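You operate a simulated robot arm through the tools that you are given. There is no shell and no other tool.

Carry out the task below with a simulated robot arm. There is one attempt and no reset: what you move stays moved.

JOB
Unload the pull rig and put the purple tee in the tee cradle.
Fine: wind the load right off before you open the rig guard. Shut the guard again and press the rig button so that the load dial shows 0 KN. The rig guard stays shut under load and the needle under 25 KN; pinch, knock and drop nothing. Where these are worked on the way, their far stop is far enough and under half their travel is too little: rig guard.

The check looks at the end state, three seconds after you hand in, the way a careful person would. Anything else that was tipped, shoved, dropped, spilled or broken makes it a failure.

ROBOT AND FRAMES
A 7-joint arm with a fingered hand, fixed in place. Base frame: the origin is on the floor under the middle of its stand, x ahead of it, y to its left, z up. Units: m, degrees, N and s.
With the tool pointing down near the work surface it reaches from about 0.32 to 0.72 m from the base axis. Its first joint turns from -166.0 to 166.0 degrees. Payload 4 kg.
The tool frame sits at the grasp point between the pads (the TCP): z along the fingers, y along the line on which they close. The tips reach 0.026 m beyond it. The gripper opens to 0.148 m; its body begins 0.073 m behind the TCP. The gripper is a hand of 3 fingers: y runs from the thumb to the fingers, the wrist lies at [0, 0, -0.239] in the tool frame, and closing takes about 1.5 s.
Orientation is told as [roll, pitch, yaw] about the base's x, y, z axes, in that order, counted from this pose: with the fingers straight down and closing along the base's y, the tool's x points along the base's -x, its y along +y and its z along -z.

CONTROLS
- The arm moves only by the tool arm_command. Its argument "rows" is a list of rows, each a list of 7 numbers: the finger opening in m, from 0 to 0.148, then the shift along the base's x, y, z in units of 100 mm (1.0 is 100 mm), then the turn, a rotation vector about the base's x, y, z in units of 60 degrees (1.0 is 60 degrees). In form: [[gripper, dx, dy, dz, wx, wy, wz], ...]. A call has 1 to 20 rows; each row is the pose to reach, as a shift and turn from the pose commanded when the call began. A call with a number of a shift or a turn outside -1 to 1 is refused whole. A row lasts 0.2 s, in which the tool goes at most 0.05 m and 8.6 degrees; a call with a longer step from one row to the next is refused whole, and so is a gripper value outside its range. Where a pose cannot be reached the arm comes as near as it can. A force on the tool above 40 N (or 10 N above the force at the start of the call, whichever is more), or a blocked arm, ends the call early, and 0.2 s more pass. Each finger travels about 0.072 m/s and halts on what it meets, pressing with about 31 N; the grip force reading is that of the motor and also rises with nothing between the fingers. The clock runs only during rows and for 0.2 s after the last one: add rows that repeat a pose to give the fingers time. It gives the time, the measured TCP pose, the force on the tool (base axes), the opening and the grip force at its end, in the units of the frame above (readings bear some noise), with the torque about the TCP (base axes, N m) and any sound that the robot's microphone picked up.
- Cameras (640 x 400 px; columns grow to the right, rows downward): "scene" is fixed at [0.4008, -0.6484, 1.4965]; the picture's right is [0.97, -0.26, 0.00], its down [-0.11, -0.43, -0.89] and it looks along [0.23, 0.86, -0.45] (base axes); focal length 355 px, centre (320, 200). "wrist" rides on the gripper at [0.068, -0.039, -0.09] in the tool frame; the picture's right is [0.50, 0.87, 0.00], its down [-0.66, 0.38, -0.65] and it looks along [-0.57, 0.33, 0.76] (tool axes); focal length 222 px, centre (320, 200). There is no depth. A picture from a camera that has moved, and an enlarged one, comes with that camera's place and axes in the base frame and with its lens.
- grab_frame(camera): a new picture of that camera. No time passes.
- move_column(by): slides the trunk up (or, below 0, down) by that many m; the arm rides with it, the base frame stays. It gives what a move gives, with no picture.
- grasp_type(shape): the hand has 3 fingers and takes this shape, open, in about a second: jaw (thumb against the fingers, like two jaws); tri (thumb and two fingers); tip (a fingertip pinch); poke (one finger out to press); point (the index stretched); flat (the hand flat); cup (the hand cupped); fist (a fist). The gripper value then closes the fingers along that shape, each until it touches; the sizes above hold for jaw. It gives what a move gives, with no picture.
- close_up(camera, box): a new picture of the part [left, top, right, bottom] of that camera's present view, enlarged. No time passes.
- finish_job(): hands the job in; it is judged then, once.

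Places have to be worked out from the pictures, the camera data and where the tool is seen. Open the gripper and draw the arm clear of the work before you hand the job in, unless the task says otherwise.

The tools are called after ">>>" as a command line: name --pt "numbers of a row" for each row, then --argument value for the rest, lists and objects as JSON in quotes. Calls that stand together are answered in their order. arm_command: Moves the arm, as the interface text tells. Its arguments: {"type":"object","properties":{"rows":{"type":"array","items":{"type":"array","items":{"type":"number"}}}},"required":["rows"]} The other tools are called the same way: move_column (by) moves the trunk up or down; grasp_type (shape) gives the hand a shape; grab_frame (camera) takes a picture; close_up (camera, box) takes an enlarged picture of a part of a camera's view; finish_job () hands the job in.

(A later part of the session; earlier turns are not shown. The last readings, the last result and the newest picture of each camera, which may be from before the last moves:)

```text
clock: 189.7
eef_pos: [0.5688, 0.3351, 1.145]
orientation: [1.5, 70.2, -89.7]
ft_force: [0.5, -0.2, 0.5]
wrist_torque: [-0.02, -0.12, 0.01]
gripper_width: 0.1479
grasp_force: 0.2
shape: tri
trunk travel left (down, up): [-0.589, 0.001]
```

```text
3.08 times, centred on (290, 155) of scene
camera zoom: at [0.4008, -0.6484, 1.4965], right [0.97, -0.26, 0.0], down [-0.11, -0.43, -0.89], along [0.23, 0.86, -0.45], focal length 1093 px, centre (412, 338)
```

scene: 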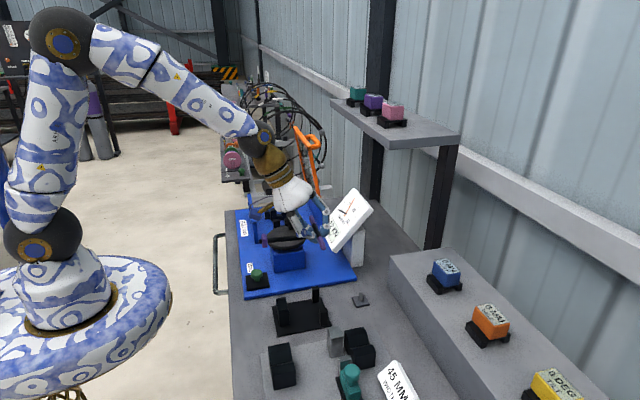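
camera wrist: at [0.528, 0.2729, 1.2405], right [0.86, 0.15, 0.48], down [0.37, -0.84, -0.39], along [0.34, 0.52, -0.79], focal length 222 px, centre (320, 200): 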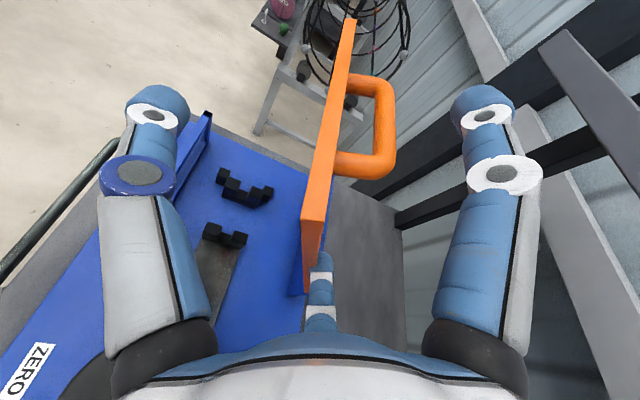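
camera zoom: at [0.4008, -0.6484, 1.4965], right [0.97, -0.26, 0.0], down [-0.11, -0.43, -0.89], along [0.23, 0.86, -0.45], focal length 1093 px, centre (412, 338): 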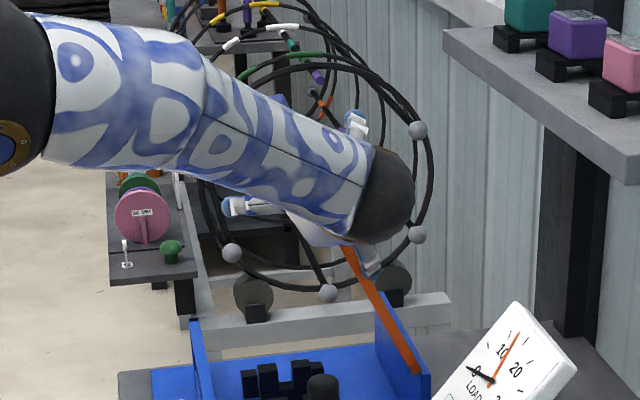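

Just in contact. I continue in small steps and check that the lid does not run ahead of the finger.

>>> arm_command --pt "0.148 -0.05 0 0 0 0 0" --pt "0.148 -0.1 0 0 0 0 0" --pt "0.148 -0.15 0 0 0 0 0" --pt "0.148 -0.2 0 0 0 0 0" --pt "0.148 -0.2 0 0 0 0 0"

>>> close_up --camera "scene" --box '[230, 90, 350, 220]'

>>> arm_command --pt "0.148 -0.05 0 -0.02 0 0 0" --pt "0.148 -0.1 0 -0.05 0 0 0" --pt "0.148 -0.15 0 -0.08 0 0 0" --pt "0.148 -0.15 0 -0.08 0 0 0"

>>> grab_frame --camera "wrist"

>>> close_up --camera "scene" --box '[230, 90, 350, 220]'

```text
clock: 190.9
eef_pos: [0.5497, 0.3348, 1.1457]
orientation: [1.5, 70.3, -89.7]
ft_force: [0.9, 0.4, -0.2]
wrist_torque: [0.01, -0.07, 0.02]
gripper_width: 0.1478
grasp_force: 0.1
shape: tri
trunk travel left (down, up): [-0.589, 0.001]
```

```text
3.08 times, centred on (290, 155) of scene
camera zoom: at [0.4008, -0.6484, 1.4965], right [0.97, -0.26, 0.0], down [-0.11, -0.43, -0.89], along [0.23, 0.86, -0.45], focal length 1093 px, centre (412, 338)
```

zoom: 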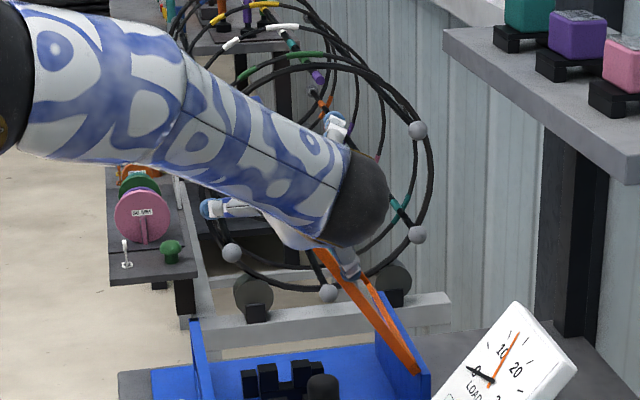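

```text
clock: 191.9
eef_pos: [0.5338, 0.3344, 1.1384]
orientation: [1.5, 70.3, -89.7]
ft_force: [0.7, 0.1, -0.6]
wrist_torque: [-0.01, -0.05, -0.01]
gripper_width: 0.1478
grasp_force: 0.0
shape: tri
trunk travel left (down, up): [-0.589, 0.001]
```

```text
taken
camera wrist: at [0.4921, 0.2725, 1.2324], right [0.86, 0.15, 0.48], down [0.37, -0.84, -0.39], along [0.34, 0.52, -0.79], focal length 222 px, centre (320, 200)
```

wrist: 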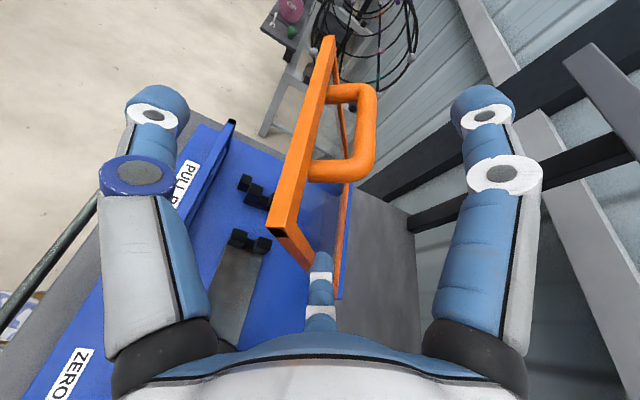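

```text
3.08 times, centred on (290, 155) of scene
camera zoom: at [0.4008, -0.6484, 1.4965], right [0.97, -0.26, 0.0], down [-0.11, -0.43, -0.89], along [0.23, 0.86, -0.45], focal length 1093 px, centre (412, 338)
```

zoom: 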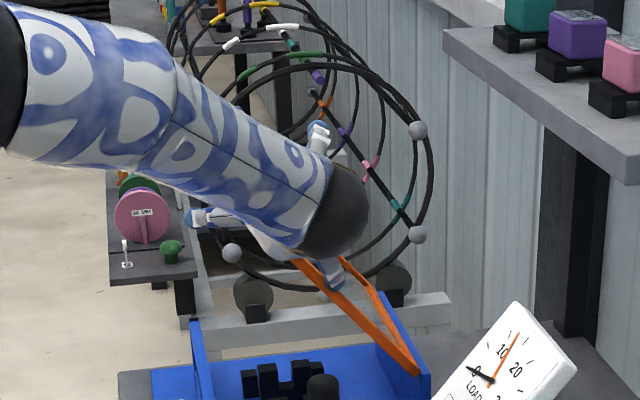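

The lid is at about 50° and still follows without falling. I slide the finger out and check that it stays.

>>> arm_command --pt "0.148 0.04 -0.05 0 0 0 0" --pt "0.148 0.06 -0.25 0 0 0 0" --pt "0.148 0.06 -0.5 0 0 0 0" --pt "0.148 0.06 -0.8 0.05 0 0 0" --pt "0.12 0.06 -0.8 0.25 -0.1 0 -0.005" --pt "0.09 0.06 -0.8 0.45 -0.2 0 -0.01" --pt "0.06 0.06 -0.8 0.6 -0.3 0 -0.01" --pt "0.05 0.06 -0.8 0.65 -0.4 0 -0.01" --pt "0.05 0.06 -0.8 0.65 -0.5 0 -0.01" --pt "0.05 0.06 -0.8 0.65 -0.6 0 -0.01" --pt "0.05 0.06 -0.8 0.65 -0.65 0 -0.01" --pt "0.05 0.06 -0.8 0.65 -0.65 0 -0.01"

>>> grab_frame --camera "wrist"

>>> close_up --camera "scene" --box '[230, 90, 350, 220]'

```text
clock: 194.5
eef_pos: [0.5406, 0.2542, 1.2005]
orientation: [1.5, 31.2, -90.2]
ft_force: [0.0, -0.6, 0.1]
wrist_torque: [-0.02, 0.0, 0.0]
gripper_width: 0.0504
grasp_force: 0.0
shape: tri
trunk travel left (down, up): [-0.589, 0.001]
```

```text
taken
camera wrist: at [0.4985, 0.2659, 1.3142], right [0.87, 0.41, 0.28], down [0.36, -0.91, 0.23], along [0.34, -0.1, -0.93], focal length 222 px, centre (320, 200)
```

wrist: 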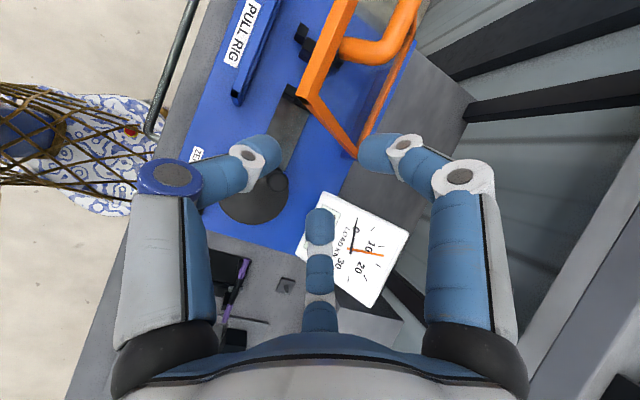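

```text
3.08 times, centred on (290, 155) of scene
camera zoom: at [0.4008, -0.6484, 1.4965], right [0.97, -0.26, 0.0], down [-0.11, -0.43, -0.89], along [0.23, 0.86, -0.45], focal length 1093 px, centre (412, 338)
```

zoom: 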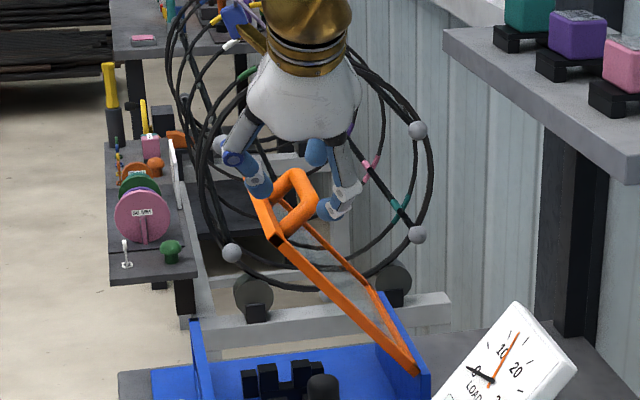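

The lid holds at 50°. I recheck the handle position from this view (it matches the hinge model) and come in with the bar centred between thumb and fingers.

>>> arm_command --pt "0.045 0.2 0.3 0 0 0 0" --pt "0.045 0.4 0.6 0 0 0 0" --pt "0.045 0.4 0.8 0 0 0 0" --pt "0.045 0.4 1.0 -0.05 0 0 0" --pt "0.045 0.4 1.0 -0.05 0 0 0"

>>> arm_command --pt "0.045 0.0 0.2 -0.1 0 0 0" --pt "0.045 0.0 0.4 -0.2 0 0 0" --pt "0.045 0.0 0.57 -0.3 0 0 0" --pt "0.045 0.0 0.57 -0.4 0 0 0" --pt "0.045 0.0 0.57 -0.4 0 0 0"

>>> grab_frame --camera "wrist"

>>> close_up --camera "scene" --box '[230, 110, 330, 220]'

```text
clock: 195.7
eef_pos: [0.5802, 0.3538, 1.1958]
orientation: [1.4, 31.3, -90.3]
ft_force: [1.1, 0.3, -0.3]
wrist_torque: [-0.03, -0.03, -0.03]
gripper_width: 0.0454
grasp_force: 0.1
shape: tri
trunk travel left (down, up): [-0.589, 0.001]
```

```text
clock: 196.9
eef_pos: [0.5805, 0.4115, 1.1573]
orientation: [1.4, 31.3, -90.3]
ft_force: [0.4, -0.1, 0.9]
wrist_torque: [-0.03, 0.0, -0.01]
gripper_width: 0.0452
grasp_force: 0.2
shape: tri
trunk travel left (down, up): [-0.589, 0.001]
```

```text
taken
camera wrist: at [0.538, 0.4224, 1.2704], right [0.87, 0.41, 0.28], down [0.36, -0.91, 0.23], along [0.35, -0.1, -0.93], focal length 222 px, centre (320, 200)
```

wrist: 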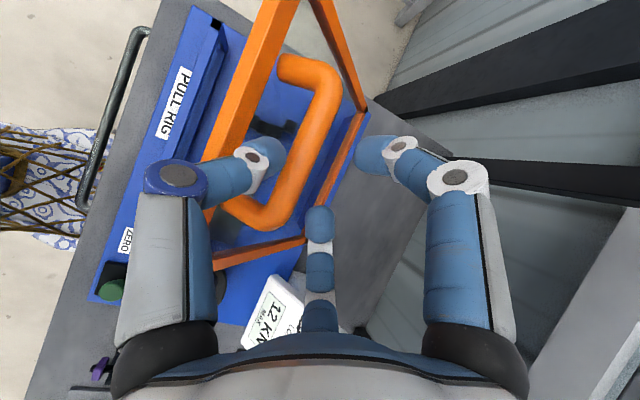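

```text
3.64 times, centred on (280, 165) of scene
camera zoom: at [0.4008, -0.6484, 1.4965], right [0.97, -0.26, 0.0], down [-0.11, -0.43, -0.89], along [0.23, 0.86, -0.45], focal length 1292 px, centre (466, 327)
```

zoom: 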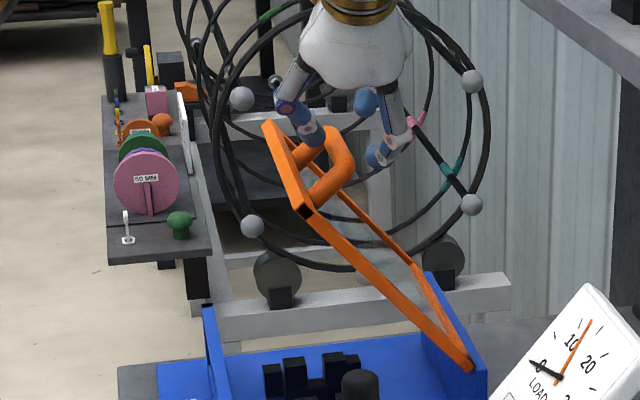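

The thumb hangs over the gap inside the loop. I lower the last 40 mm and close the ring around the bar.

>>> arm_command --pt "0.045 0.0 0.0 -0.1 0 0 0" --pt "0.045 0.0 0.0 -0.2 0 0 0" --pt "0.045 0.0 0.0 -0.3 0 0 0" --pt "0.045 0.0 0.0 -0.38 0 0 0" --pt "0.045 0.0 0.0 -0.38 0 0 0"

>>> close_up --camera "wrist" --box '[180, 20, 440, 260]'

>>> close_up --camera "scene" --box '[230, 110, 330, 220]'

```text
clock: 198.1
eef_pos: [0.5798, 0.4101, 1.1178]
orientation: [1.4, 31.3, -90.3]
ft_force: [-1.1, -0.4, 1.0]
wrist_torque: [0.0, 0.0, 0.04]
gripper_width: 0.0452
grasp_force: 0.0
shape: tri
trunk travel left (down, up): [-0.589, 0.001]
```

```text
1.67 times, centred on (310, 140) of wrist
camera zoom: at [0.5371, 0.4225, 1.2309], right [0.87, 0.41, 0.28], down [0.36, -0.91, 0.23], along [0.34, -0.1, -0.93], focal length 370 px, centre (337, 300)
```

zoom: 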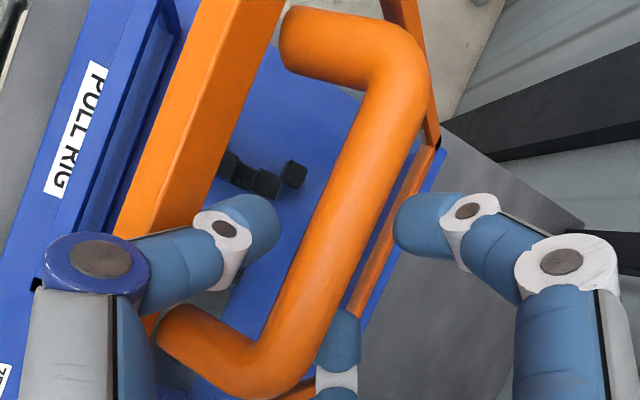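

```text
3.64 times, centred on (280, 165) of scene
camera zoom: at [0.4008, -0.6484, 1.4965], right [0.97, -0.26, 0.0], down [-0.11, -0.43, -0.89], along [0.23, 0.86, -0.45], focal length 1292 px, centre (466, 327)
```

zoom: 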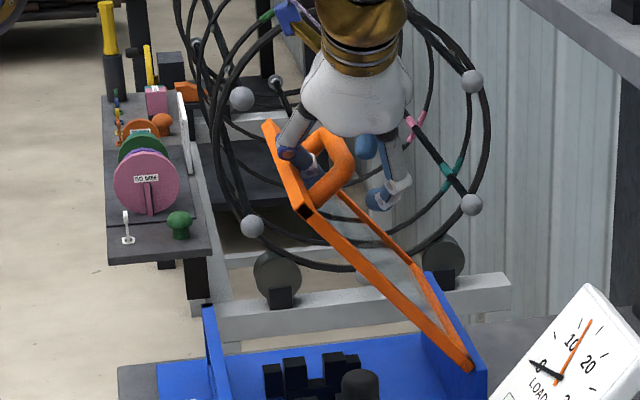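

The bar is inside the hand, with no contact forces. I close the ring.

>>> arm_command --pt "0.04 -0.02 0.0 -0.02 0 0 0" --pt "0.033 -0.04 0.0 -0.03 0 0 0" --pt "0.026 -0.06 0.0 -0.03 0 0 0" --pt "0.019 -0.07 0.0 -0.03 0 0 0" --pt "0.012 -0.07 0.0 -0.03 0 0 0" --pt "0.005 -0.07 0.0 -0.03 0 0 0" --pt "0.0 -0.07 0.0 -0.03 0 0 0" --pt "0.0 -0.07 0.0 -0.03 0 0 0"

>>> close_up --camera "wrist" --box '[180, 20, 440, 260]'

>>> close_up --camera "scene" --box '[230, 110, 330, 220]'

```text
clock: 199.9
eef_pos: [0.573, 0.4129, 1.1156]
orientation: [1.4, 31.4, -90.2]
ft_force: [-0.4, 1.0, -0.7]
wrist_torque: [0.03, -0.03, -0.02]
gripper_width: 0.0001
grasp_force: 31.1
shape: tri
trunk travel left (down, up): [-0.589, 0.001]
```

```text
1.67 times, centred on (310, 140) of wrist
camera zoom: at [0.5311, 0.4231, 1.2285], right [0.87, 0.41, 0.28], down [0.36, -0.91, 0.23], along [0.34, -0.1, -0.93], focal length 370 px, centre (337, 300)
```

zoom: 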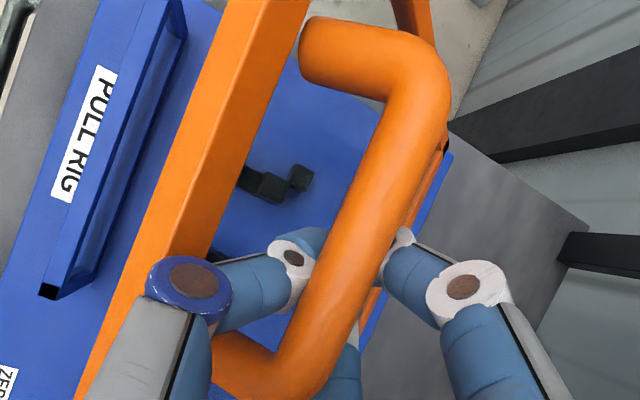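

```text
3.64 times, centred on (280, 165) of scene
camera zoom: at [0.4008, -0.6484, 1.4965], right [0.97, -0.26, 0.0], down [-0.11, -0.43, -0.89], along [0.23, 0.86, -0.45], focal length 1292 px, centre (466, 327)
```

zoom: 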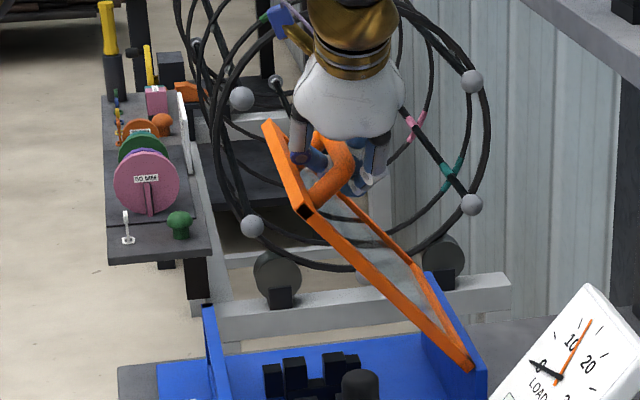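

The fingers are locked under the bar with zero load. I lower the lid along its arc, slowly, to about 30°.

>>> arm_command --pt "0.0 -0.073 0.0 -0.036 -0.024 0 0" --pt "0.0 -0.147 0.0 -0.077 -0.048 0 0" --pt "0.0 -0.217 0.003 -0.119 -0.072 0 0" --pt "0.0 -0.288 0.006 -0.165 -0.096 0 0" --pt "0.0 -0.353 0.008 -0.214 -0.12 0 0" --pt "0.0 -0.419 0.01 -0.266 -0.144 0 0" --pt "0.0 -0.481 0.012 -0.32 -0.168 0 0" --pt "0.0 -0.542 0.015 -0.377 -0.19 0 0" --pt "0.0 -0.542 0.015 -0.377 -0.19 0 0"

>>> close_up --camera "scene" --box '[220, 120, 350, 240]'

>>> close_up --camera "wrist" --box '[180, 20, 440, 260]'

```text
clock: 201.9
eef_pos: [0.5203, 0.4114, 1.0775]
orientation: [1.4, 19.9, -90.3]
ft_force: [6.0, -3.1, -4.6]
wrist_torque: [0.12, -0.05, -0.17]
gripper_width: 0.0
grasp_force: 31.2
shape: tri
trunk travel left (down, up): [-0.589, 0.001]
```

```text
3.33 times, centred on (285, 180) of scene
camera zoom: at [0.4008, -0.6484, 1.4965], right [0.97, -0.26, 0.0], down [-0.11, -0.43, -0.89], along [0.23, 0.86, -0.45], focal length 1184 px, centre (437, 267)
```

zoom: 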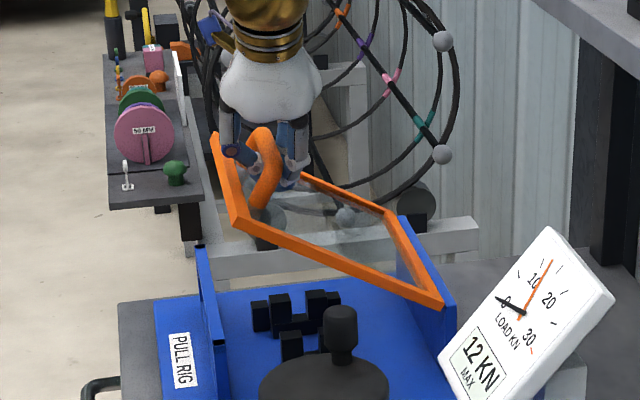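

```text
1.67 times, centred on (310, 140) of wrist
camera zoom: at [0.4785, 0.4447, 1.1854], right [0.87, 0.46, 0.19], down [0.36, -0.84, 0.4], along [0.34, -0.28, -0.9], focal length 370 px, centre (337, 300)
```

zoom: 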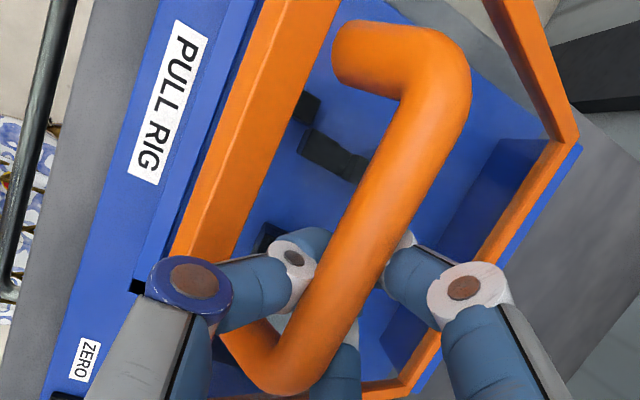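

Smooth with small forces. I continue down to about 5°.

>>> arm_command --pt "0.0 -0.057 0.0 -0.06 -0.03 0 0" --pt "0.0 -0.113 0.003 -0.122 -0.06 0 0" --pt "0.0 -0.165 0.006 -0.187 -0.09 0 0" --pt "0.0 -0.214 0.009 -0.254 -0.12 0 0" --pt "0.0 -0.26 0.012 -0.323 -0.15 0 0" --pt "0.0 -0.304 0.015 -0.393 -0.18 0 0" --pt "0.0 -0.344 0.018 -0.466 -0.21 0 0" --pt "0.0 -0.381 0.02 -0.54 -0.24 0 0" --pt "0.0 -0.414 0.02 -0.616 -0.27 0 0" --pt "0.0 -0.445 0.02 -0.693 -0.3 0 0" --pt "0.0 -0.445 0.02 -0.693 -0.3 0 0"

>>> close_up --camera "scene" --box '[220, 140, 350, 260]'

>>> close_up --camera "wrist" --box '[180, 20, 440, 260]'

```text
clock: 204.3
eef_pos: [0.4783, 0.4155, 1.0083]
orientation: [1.4, 1.9, -90.2]
ft_force: [20.4, -6.9, -7.4]
wrist_torque: [0.28, 0.04, 0.04]
gripper_width: 0.0
grasp_force: 31.4
shape: tri
trunk travel left (down, up): [-0.589, 0.001]
```

```text
3.33 times, centred on (285, 200) of scene
camera zoom: at [0.4008, -0.6484, 1.4965], right [0.97, -0.26, 0.0], down [-0.11, -0.43, -0.89], along [0.23, 0.86, -0.45], focal length 1184 px, centre (437, 200)
```

zoom: 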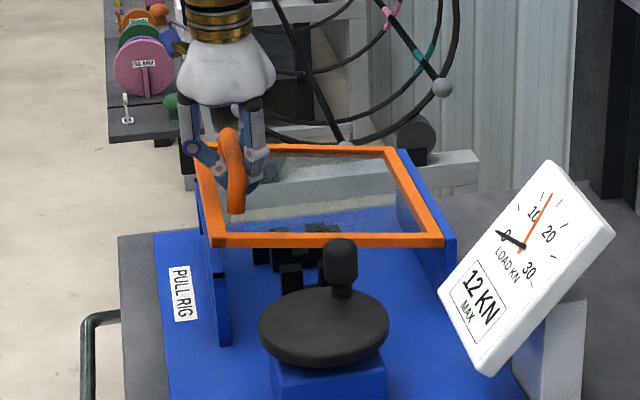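

```text
1.67 times, centred on (310, 140) of wrist
camera zoom: at [0.4365, 0.4784, 1.1012], right [0.87, 0.49, 0.04], down [0.36, -0.68, 0.64], along [0.34, -0.54, -0.77], focal length 370 px, centre (337, 300)
```

zoom: 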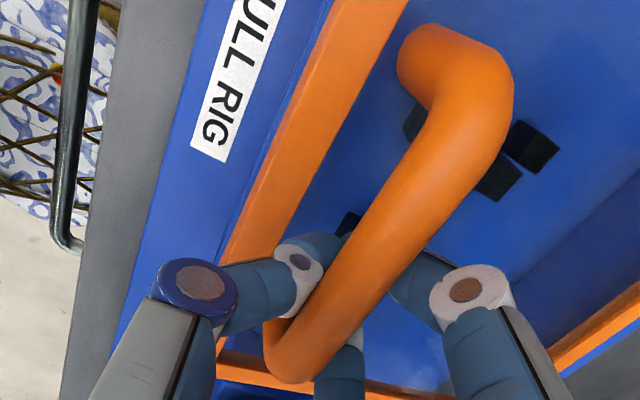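

Nearly shut (about 6°). I ease 4 mm in +x to relieve a side pull and lower the last bit gently.

>>> arm_command --pt "0.0 0.035 0.0 -0.02 0 0 0" --pt "0.0 0.03 0.0 -0.05 0 0 0" --pt "0.0 0.025 0.0 -0.08 0 0 0" --pt "0.0 0.02 0.0 -0.11 0 0 0" --pt "0.0 0.015 0.0 -0.14 0 0 0" --pt "0.0 0.015 0.0 -0.155 0 0 0" --pt "0.0 0.015 0.0 -0.155 0 0 0"

>>> close_up --camera "scene" --box '[220, 140, 350, 260]'

```text
clock: 205.9
eef_pos: [0.4753, 0.4141, 0.9935]
orientation: [1.6, 1.9, -90.2]
ft_force: [1.1, -4.8, 0.0]
wrist_torque: [0.06, -0.02, 0.06]
gripper_width: 0.0
grasp_force: 31.1
shape: tri
trunk travel left (down, up): [-0.589, 0.001]
```

```text
3.33 times, centred on (285, 200) of scene
camera zoom: at [0.4008, -0.6484, 1.4965], right [0.97, -0.26, 0.0], down [-0.11, -0.43, -0.89], along [0.23, 0.86, -0.45], focal length 1184 px, centre (437, 200)
```

zoom: 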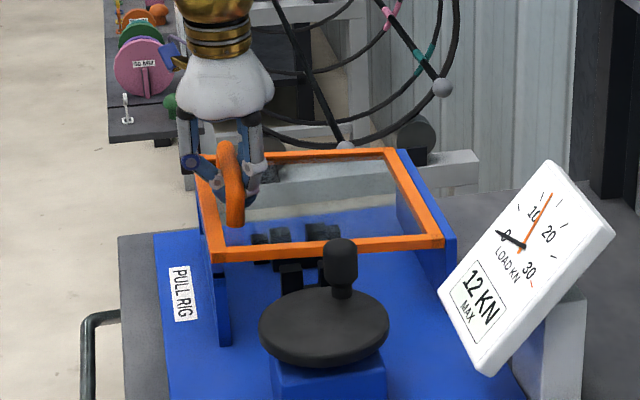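

The lid is still about 8–10 mm above its seat. I lower a bit more.

>>> arm_command --pt "0.0 0.0 0.0 -0.02 0 0 0" --pt "0.0 -0.005 0.0 -0.04 0 0 0" --pt "0.0 -0.01 0.0 -0.06 0 0 0" --pt "0.0 -0.015 0.0 -0.08 0 0 0" --pt "0.0 -0.015 0.0 -0.08 0 0 0"

>>> close_up --camera "scene" --box '[220, 140, 350, 260]'

>>> close_up --camera "wrist" --box '[180, 20, 440, 260]'

```text
clock: 207.1
eef_pos: [0.4755, 0.4136, 0.9863]
orientation: [1.5, 1.9, -90.3]
ft_force: [-0.5, -4.3, -0.8]
wrist_torque: [0.01, -0.04, 0.02]
gripper_width: 0.0
grasp_force: 31.2
shape: tri
trunk travel left (down, up): [-0.589, 0.001]
```

```text
3.33 times, centred on (285, 200) of scene
camera zoom: at [0.4008, -0.6484, 1.4965], right [0.97, -0.26, 0.0], down [-0.11, -0.43, -0.89], along [0.23, 0.86, -0.45], focal length 1184 px, centre (437, 200)
```

zoom: 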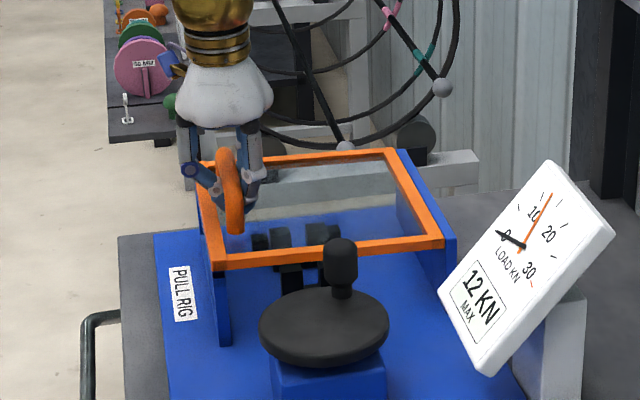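

```text
1.67 times, centred on (310, 140) of wrist
camera zoom: at [0.4329, 0.4789, 1.0788], right [0.87, 0.5, 0.04], down [0.36, -0.68, 0.64], along [0.34, -0.54, -0.77], focal length 370 px, centre (337, 300)
```

zoom: 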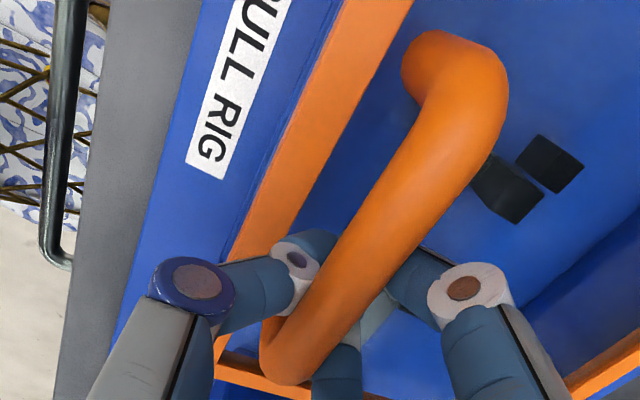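

Within about 2 mm of the original closed position. I lower 4 mm more until it seats.

>>> arm_command --pt "0.0 0.0 0.0 -0.015 0 0 0" --pt "0.0 0.0 0.0 -0.03 0 0 0" --pt "0.0 0.0 0.0 -0.04 0 0 0" --pt "0.0 0.0 0.0 -0.04 0 0 0"

>>> close_up --camera "scene" --box '[235, 170, 335, 245]'

```text
clock: 208.1
eef_pos: [0.4732, 0.4147, 0.9817]
orientation: [1.4, 1.9, -90.2]
ft_force: [-2.9, -3.6, 0.7]
wrist_torque: [-0.03, -0.02, 0.06]
gripper_width: 0.0
grasp_force: 31.5
shape: tri
trunk travel left (down, up): [-0.589, 0.001]
```

```text
5.33 times, centred on (285, 208) of scene
camera zoom: at [0.4008, -0.6484, 1.4965], right [0.97, -0.26, 0.0], down [-0.11, -0.43, -0.89], along [0.23, 0.86, -0.45], focal length 1895 px, centre (507, 160)
```

zoom: 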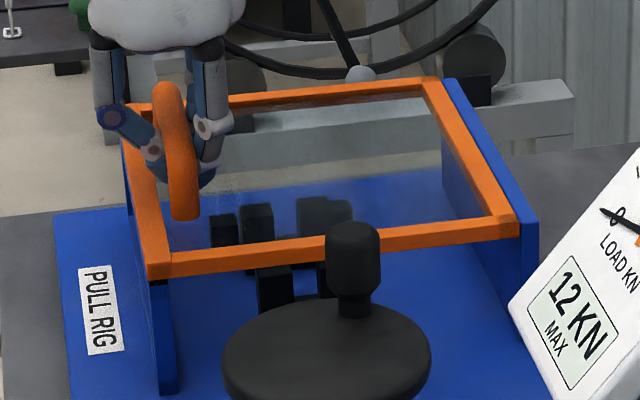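

The lid looks seated on its wall. I open the fingers and lift clear of the handle.

>>> arm_command --pt "0.02 0 0 0.0 0 0 0" --pt "0.04 0 0 0.02 0 0 0" --pt "0.06 0 0 0.04 0 0 0" --pt "0.085 0 0 0.06 0 0 0" --pt "0.11 0 0 0.08 0 0 0" --pt "0.12 0 0 0.1 0 0 0" --pt "0.12 0 0 0.3 0 0 0" --pt "0.12 0 0 0.6 0 0 0" --pt "0.12 0 0 0.9 0 0 0" --pt "0.12 0 0 0.9 0 0 0"

>>> close_up --camera "scene" --box '[235, 170, 335, 245]'

>>> grab_frame --camera "wrist"

```text
clock: 210.3
eef_pos: [0.4733, 0.4157, 1.073]
orientation: [1.5, 1.9, -90.2]
ft_force: [0.3, 0.1, 0.6]
wrist_torque: [-0.01, 0.01, 0.02]
gripper_width: 0.1199
grasp_force: 0.1
shape: tri
trunk travel left (down, up): [-0.589, 0.001]
```

```text
5.33 times, centred on (285, 208) of scene
camera zoom: at [0.4008, -0.6484, 1.4965], right [0.97, -0.26, 0.0], down [-0.11, -0.43, -0.89], along [0.23, 0.86, -0.45], focal length 1895 px, centre (507, 160)
```

zoom: 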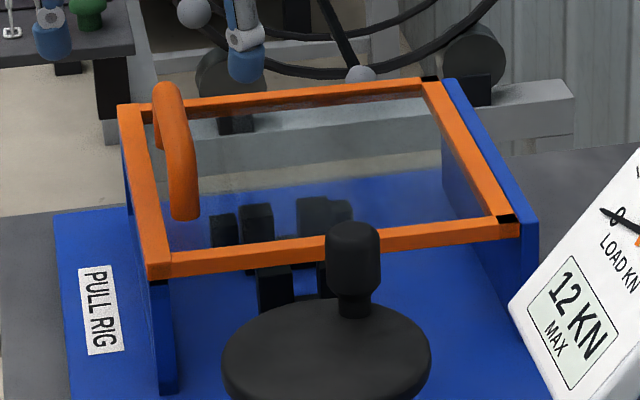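

```text
taken
camera wrist: at [0.4326, 0.4802, 1.165], right [0.87, 0.5, 0.04], down [0.36, -0.68, 0.64], along [0.34, -0.54, -0.77], focal length 222 px, centre (320, 200)
```

wrist: 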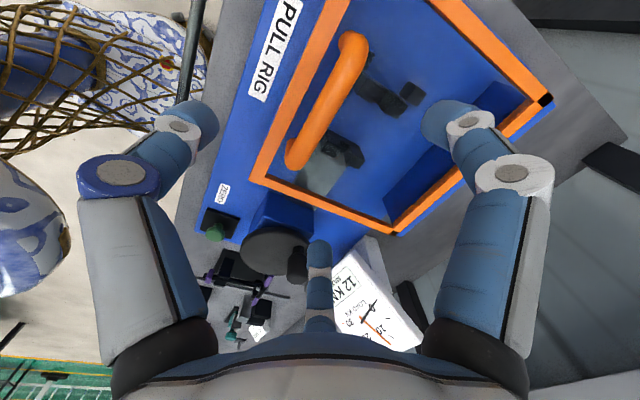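

The lid is down, but the hinge corners look slightly different from the very first view, so I check whether it is fully seated.

>>> close_up --camera "scene" --box '[240, 175, 330, 235]'

>>> close_up --camera "scene" --box '[250, 200, 275, 225]'

>>> close_up --camera "scene" --box '[305, 190, 335, 220]'

```text
6.67 times, centred on (285, 205) of scene
camera zoom: at [0.4008, -0.6484, 1.4965], right [0.97, -0.26, 0.0], down [-0.11, -0.43, -0.89], along [0.23, 0.86, -0.45], focal length 2369 px, centre (553, 167)
```

zoom: 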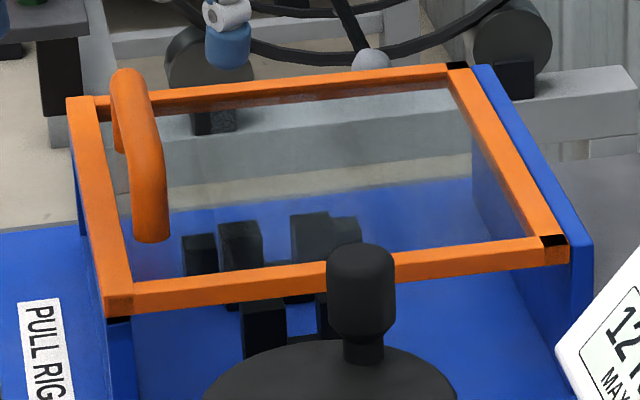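

```text
16.00 times, centred on (262, 212) of scene
camera zoom: at [0.4008, -0.6484, 1.4965], right [0.97, -0.26, 0.0], down [-0.11, -0.43, -0.89], along [0.23, 0.86, -0.45], focal length 5685 px, centre (1240, 0)
```

zoom: 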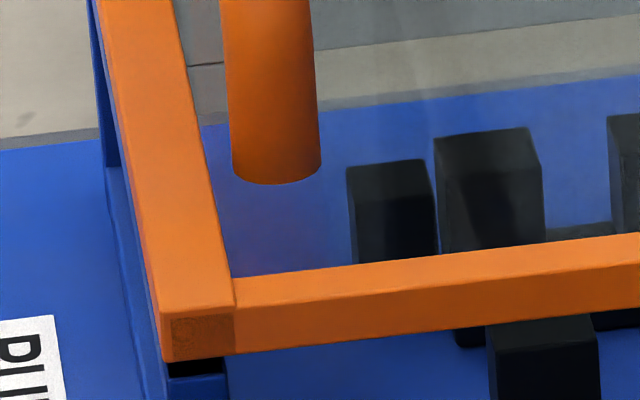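

```text
13.33 times, centred on (320, 205) of scene
camera zoom: at [0.4008, -0.6484, 1.4965], right [0.97, -0.26, 0.0], down [-0.11, -0.43, -0.89], along [0.23, 0.86, -0.45], focal length 4737 px, centre (320, 133)
```

zoom: 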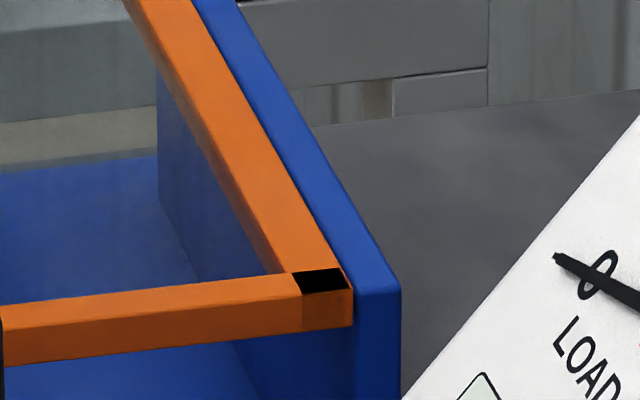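

The left edge sits about 2.5 mm high, held by hinge friction. I close the fingers and press the handle down gently from above until it seats.

>>> arm_command --pt "0.08 -0.04 0.14 0 -0.025 0.03 0" --pt "0.05 -0.04 0.14 0 -0.025 0.03 0" --pt "0.02 -0.04 0.14 0 -0.025 0.03 0" --pt "0.0 -0.04 0.14 0 -0.025 0.03 0" --pt "0.0 -0.04 0.14 -0.15 -0.025 0.03 0" --pt "0.0 -0.04 0.14 -0.3 -0.025 0.03 0" --pt "0.0 -0.04 0.14 -0.42 -0.025 0.03 0" --pt "0.0 -0.04 0.14 -0.42 -0.025 0.03 0"

>>> close_up --camera "scene" --box '[230, 150, 330, 235]'

>>> close_up --camera "wrist" --box '[200, 60, 440, 260]'

```text
clock: 212.1
eef_pos: [0.4716, 0.4289, 1.0301]
orientation: [-0.3, 0.4, -90.3]
ft_force: [-0.6, 0.4, -1.0]
wrist_torque: [0.01, 0.03, 0.03]
gripper_width: 0.0002
grasp_force: 30.9
shape: tri
trunk travel left (down, up): [-0.589, 0.001]
```

```text
4.71 times, centred on (280, 192) of scene
camera zoom: at [0.4008, -0.6484, 1.4965], right [0.97, -0.26, 0.0], down [-0.11, -0.43, -0.89], along [0.23, 0.86, -0.45], focal length 1672 px, centre (508, 235)
```

zoom: 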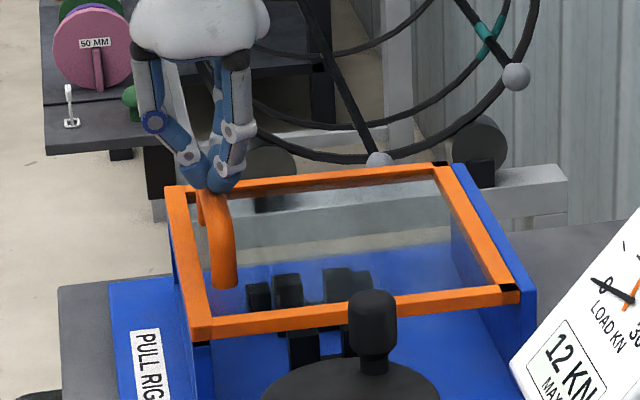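

```text
2.00 times, centred on (320, 160) of wrist
camera zoom: at [0.4324, 0.496, 1.122], right [0.87, 0.5, 0.0], down [0.38, -0.66, 0.65], along [0.32, -0.56, -0.76], focal length 444 px, centre (320, 280)
```

zoom: 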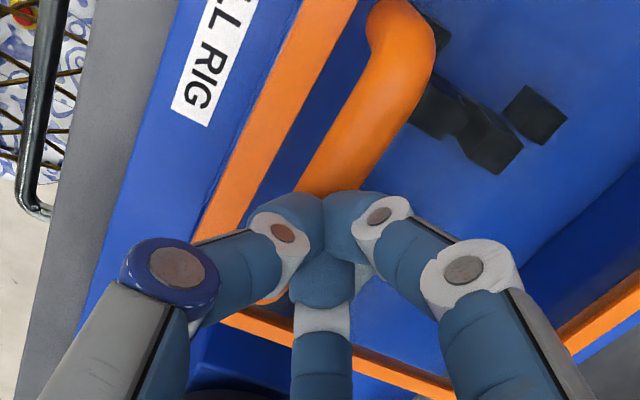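

Fingertips are centred just above the bar. I press down in small steps until I feel it.

>>> arm_command --pt "0.0 0 0 -0.03 0 0 0" --pt "0.0 0 0 -0.06 0 0 0" --pt "0.0 0 0 -0.09 0 0 0" --pt "0.0 0 0 -0.12 0 0 0" --pt "0.0 0 0 -0.12 0 0 0"

>>> arm_command --pt "0.0 0 0 -0.02 0 0 0" --pt "0.0 0 0 -0.04 0 0 0" --pt "0.0 0 0 -0.06 0 0 0" --pt "0.0 0 0 -0.06 0 0 0"

>>> close_up --camera "scene" --box '[240, 175, 330, 235]'

```text
clock: 213.4
eef_pos: [0.4725, 0.429, 1.0229]
orientation: [0.3, 0.8, -90.3]
ft_force: [-0.5, -2.7, 18.2]
wrist_torque: [-0.07, 0.06, 0.01]
gripper_width: 0.0
grasp_force: 31.0
shape: tri
trunk travel left (down, up): [-0.589, 0.001]
stopped in row 5: the force on the tool passed its limit at 41 N (the readings are from after the stop); the commanded pose is now the measured one
```

```text
clock: 213.9
eef_pos: [0.4727, 0.4295, 1.0223]
orientation: [0.5, 1.1, -90.3]
ft_force: [-2.2, -3.1, 20.4]
wrist_torque: [-0.11, 0.1, -0.01]
gripper_width: 0.0002
grasp_force: 30.4
shape: tri
trunk travel left (down, up): [-0.589, 0.001]
stopped in row 2: the force on the tool passed its limit at 42 N (the readings are from after the stop); the commanded pose is now the measured one
```

```text
6.67 times, centred on (285, 205) of scene
camera zoom: at [0.4008, -0.6484, 1.4965], right [0.97, -0.26, 0.0], down [-0.11, -0.43, -0.89], along [0.23, 0.86, -0.45], focal length 2369 px, centre (553, 167)
```

zoom: 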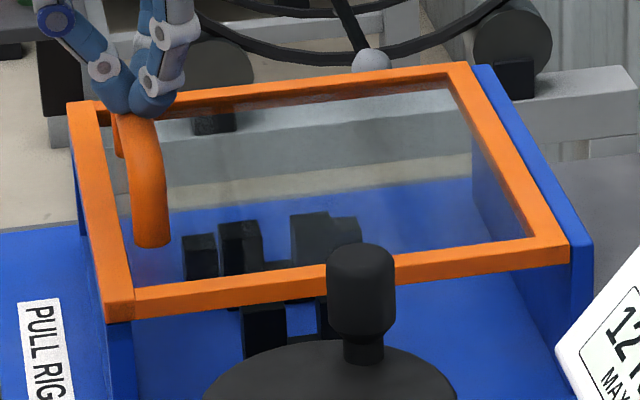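

The lid is now fully seated: the corner is back at its original pixel and the dark gap is gone. I release upward and check it stays shut.

>>> arm_command --pt "0.0 0 0 0.03 0 0 0" --pt "0.0 0 0 0.1 0 0 0" --pt "0.0 0 0 0.3 0 0 0" --pt "0.0 0 0 0.6 0 0 0" --pt "0.0 0 0 0.9 0 0 0" --pt "0.0 0 0 0.9 0 0 0"

>>> close_up --camera "scene" --box '[240, 175, 330, 235]'

>>> close_up --camera "scene" --box '[320, 180, 385, 250]'

>>> close_up --camera "scene" --box '[230, 250, 350, 345]'

```text
clock: 215.3
eef_pos: [0.4723, 0.4319, 1.1109]
orientation: [0.3, 0.8, -90.3]
ft_force: [-1.1, -0.5, 0.3]
wrist_torque: [0.0, 0.0, 0.05]
gripper_width: 0.0
grasp_force: 30.8
shape: tri
trunk travel left (down, up): [-0.589, 0.001]
```

```text
6.67 times, centred on (285, 205) of scene
camera zoom: at [0.4008, -0.6484, 1.4965], right [0.97, -0.26, 0.0], down [-0.11, -0.43, -0.89], along [0.23, 0.86, -0.45], focal length 2369 px, centre (553, 167)
```

zoom: 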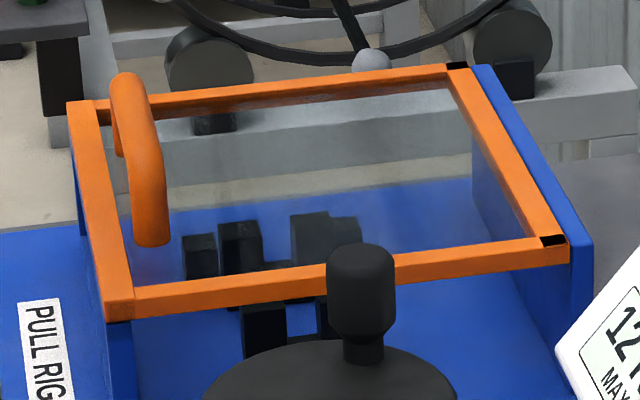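

```text
5.71 times, centred on (352, 215) of scene
camera zoom: at [0.4008, -0.6484, 1.4965], right [0.97, -0.26, 0.0], down [-0.11, -0.43, -0.89], along [0.23, 0.86, -0.45], focal length 2030 px, centre (134, 114)
```

zoom: 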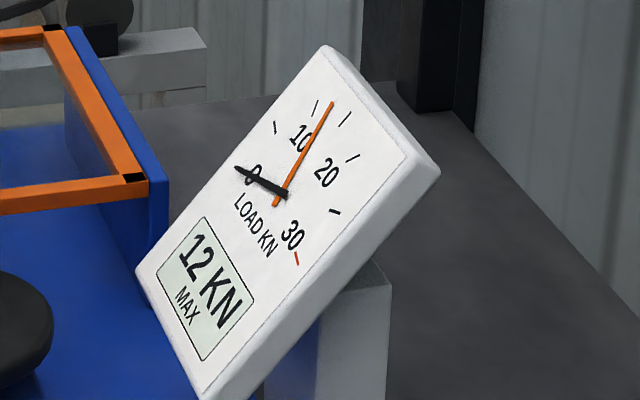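

```text
4.21 times, centred on (290, 298) of scene
camera zoom: at [0.4008, -0.6484, 1.4965], right [0.97, -0.26, 0.0], down [-0.11, -0.43, -0.89], along [0.23, 0.86, -0.45], focal length 1496 px, centre (446, -210)
```

zoom: 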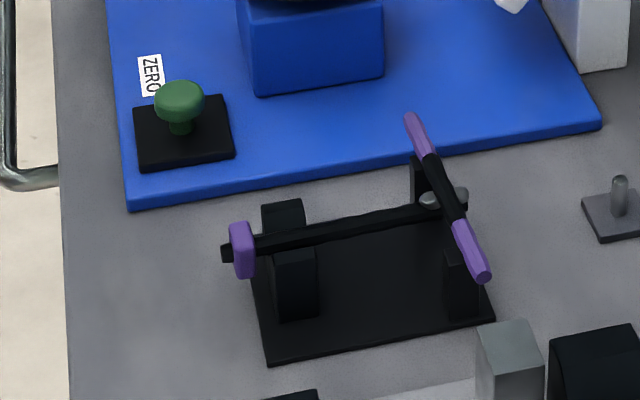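

The guard is shut, the needle is on 0, and only the MAX memory still reads 12 KN. I move toward the ZERO button, staying high.

>>> arm_command --pt "0.0 -0.05 -0.25 0 0 0 0" --pt "0.0 -0.1 -0.5 0 0 0 0" --pt "0.0 -0.15 -0.75 0 0 0 0" --pt "0.0 -0.2 -1.0 0 0 0 0" --pt "0.0 -0.2 -1.0 0 0 0 0"

>>> arm_command --pt "0.0 -0.05 -0.25 0 0 0 0" --pt "0.0 -0.1 -0.5 0 0 0 0" --pt "0.0 -0.15 -0.75 0 0 0 0" --pt "0.0 -0.2 -1.0 0 0 0 0" --pt "0.0 -0.2 -1.0 0 0 0 0"

>>> grab_frame --camera "wrist"

```text
clock: 216.6
eef_pos: [0.4524, 0.331, 1.108]
orientation: [0.3, 0.9, -90.3]
ft_force: [-0.6, -0.2, -0.3]
wrist_torque: [0.01, 0.01, 0.01]
gripper_width: 0.0002
grasp_force: 31.2
shape: tri
trunk travel left (down, up): [-0.589, 0.001]
```

```text
clock: 217.8
eef_pos: [0.433, 0.2295, 1.1096]
orientation: [0.3, 0.8, -90.3]
ft_force: [0.2, 0.2, 0.2]
wrist_torque: [-0.01, 0.01, 0.01]
gripper_width: 0.0002
grasp_force: 31.1
shape: tri
trunk travel left (down, up): [-0.589, 0.001]
```

```text
taken
camera wrist: at [0.3934, 0.2958, 1.2019], right [0.87, 0.5, 0.01], down [0.37, -0.67, 0.65], along [0.33, -0.56, -0.76], focal length 222 px, centre (320, 200)
```

wrist: 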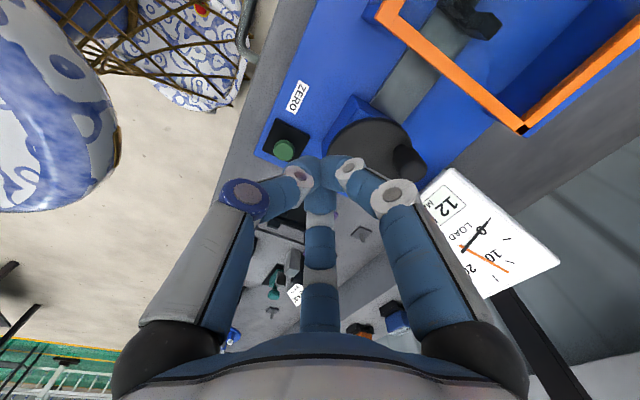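

The button top is at about (.430, .131, .898). I move above it and descend to about 25 mm clearance.

>>> arm_command --pt "0.0 -0.01 -0.25 -0.1 0 0 0" --pt "0.0 -0.02 -0.5 -0.3 0 0 0" --pt "0.0 -0.03 -0.75 -0.5 0 0 0" --pt "0.0 -0.03 -0.985 -0.75 0 0 0" --pt "0.0 -0.03 -0.985 -1.0 0 0 0" --pt "0.0 -0.03 -0.985 -1.0 0 0 0"

>>> arm_command --pt "0.0 0 0 -0.2 0 0 0" --pt "0.0 0 0 -0.4 0 0 0" --pt "0.0 0 0 -0.55 0 0 0" --pt "0.0 0 0 -0.55 0 0 0"

>>> close_up --camera "scene" --box '[220, 220, 310, 300]'

>>> close_up --camera "wrist" --box '[220, 90, 420, 260]'

```text
clock: 219.2
eef_pos: [0.4308, 0.1334, 1.0101]
orientation: [0.4, 0.9, -90.3]
ft_force: [0.1, -0.1, -0.3]
wrist_torque: [0.02, -0.05, 0.01]
gripper_width: 0.0
grasp_force: 31.1
shape: tri
trunk travel left (down, up): [-0.589, 0.001]
```

```text
clock: 220.2
eef_pos: [0.43, 0.1335, 0.9559]
orientation: [0.3, 0.9, -90.2]
ft_force: [0.5, 0.0, -0.3]
wrist_torque: [0.0, 0.02, 0.03]
gripper_width: 0.0
grasp_force: 30.5
shape: tri
trunk travel left (down, up): [-0.589, 0.001]
```

```text
5.00 times, centred on (265, 260) of scene
camera zoom: at [0.4008, -0.6484, 1.4965], right [0.97, -0.26, 0.0], down [-0.11, -0.43, -0.89], along [0.23, 0.86, -0.45], focal length 1776 px, centre (595, -100)
```

zoom: 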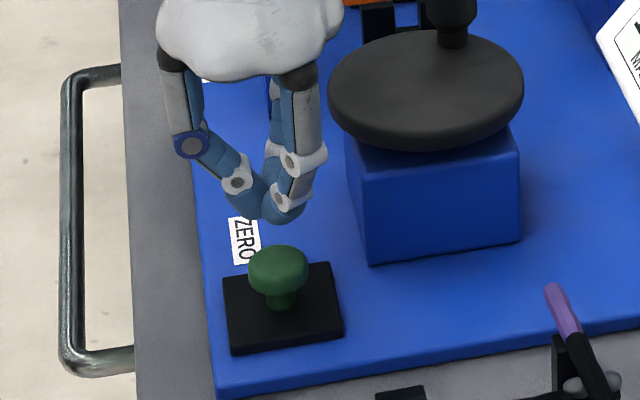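

```text
2.35 times, centred on (320, 175) of wrist
camera zoom: at [0.3898, 0.2003, 1.0474], right [0.87, 0.5, 0.01], down [0.37, -0.67, 0.65], along [0.33, -0.56, -0.76], focal length 523 px, centre (320, 259)
```

zoom: 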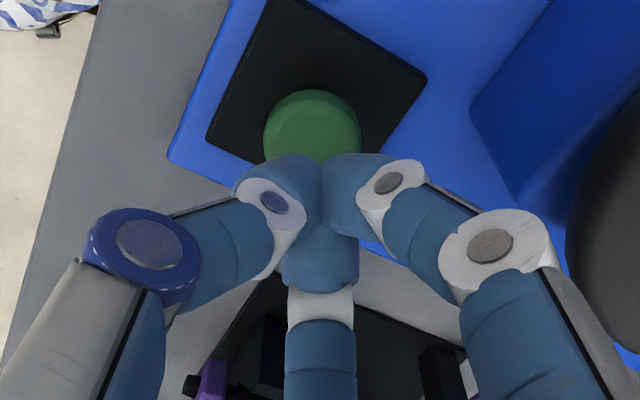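

Aligned over the button. I press down in small steps, watching the force and the dial.

>>> arm_command --pt "0.0 -0.01 0.005 -0.08 0 0 0" --pt "0.0 -0.015 0.005 -0.16 0 0 0" --pt "0.0 -0.015 0.005 -0.24 0 0 0" --pt "0.0 -0.015 0.005 -0.28 0 0 0" --pt "0.0 -0.015 0.005 -0.32 0 0 0" --pt "0.0 -0.015 0.005 -0.36 0 0 0" --pt "0.0 -0.015 0.005 -0.36 0 0 0"

>>> close_up --camera "scene" --box '[220, 180, 380, 300]'

```text
clock: 221.8
eef_pos: [0.4278, 0.1331, 0.9192]
orientation: [0.3, 0.9, -90.3]
ft_force: [1.1, 0.3, 3.8]
wrist_torque: [-0.02, -0.02, -0.03]
gripper_width: 0.0
grasp_force: 31.0
shape: tri
trunk travel left (down, up): [-0.589, 0.001]
```

```text
3.33 times, centred on (300, 240) of scene
camera zoom: at [0.4008, -0.6484, 1.4965], right [0.97, -0.26, 0.0], down [-0.11, -0.43, -0.89], along [0.23, 0.86, -0.45], focal length 1184 px, centre (387, 67)
```

zoom: 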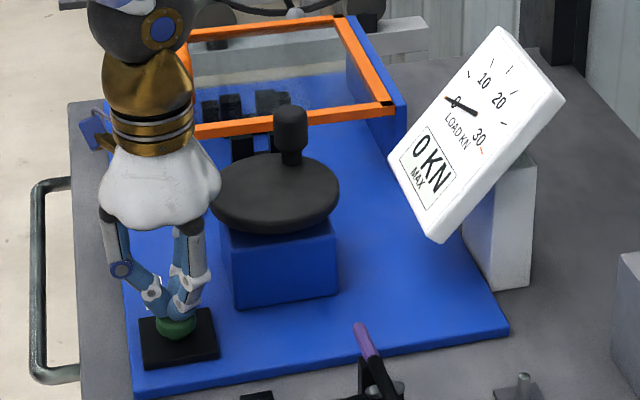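

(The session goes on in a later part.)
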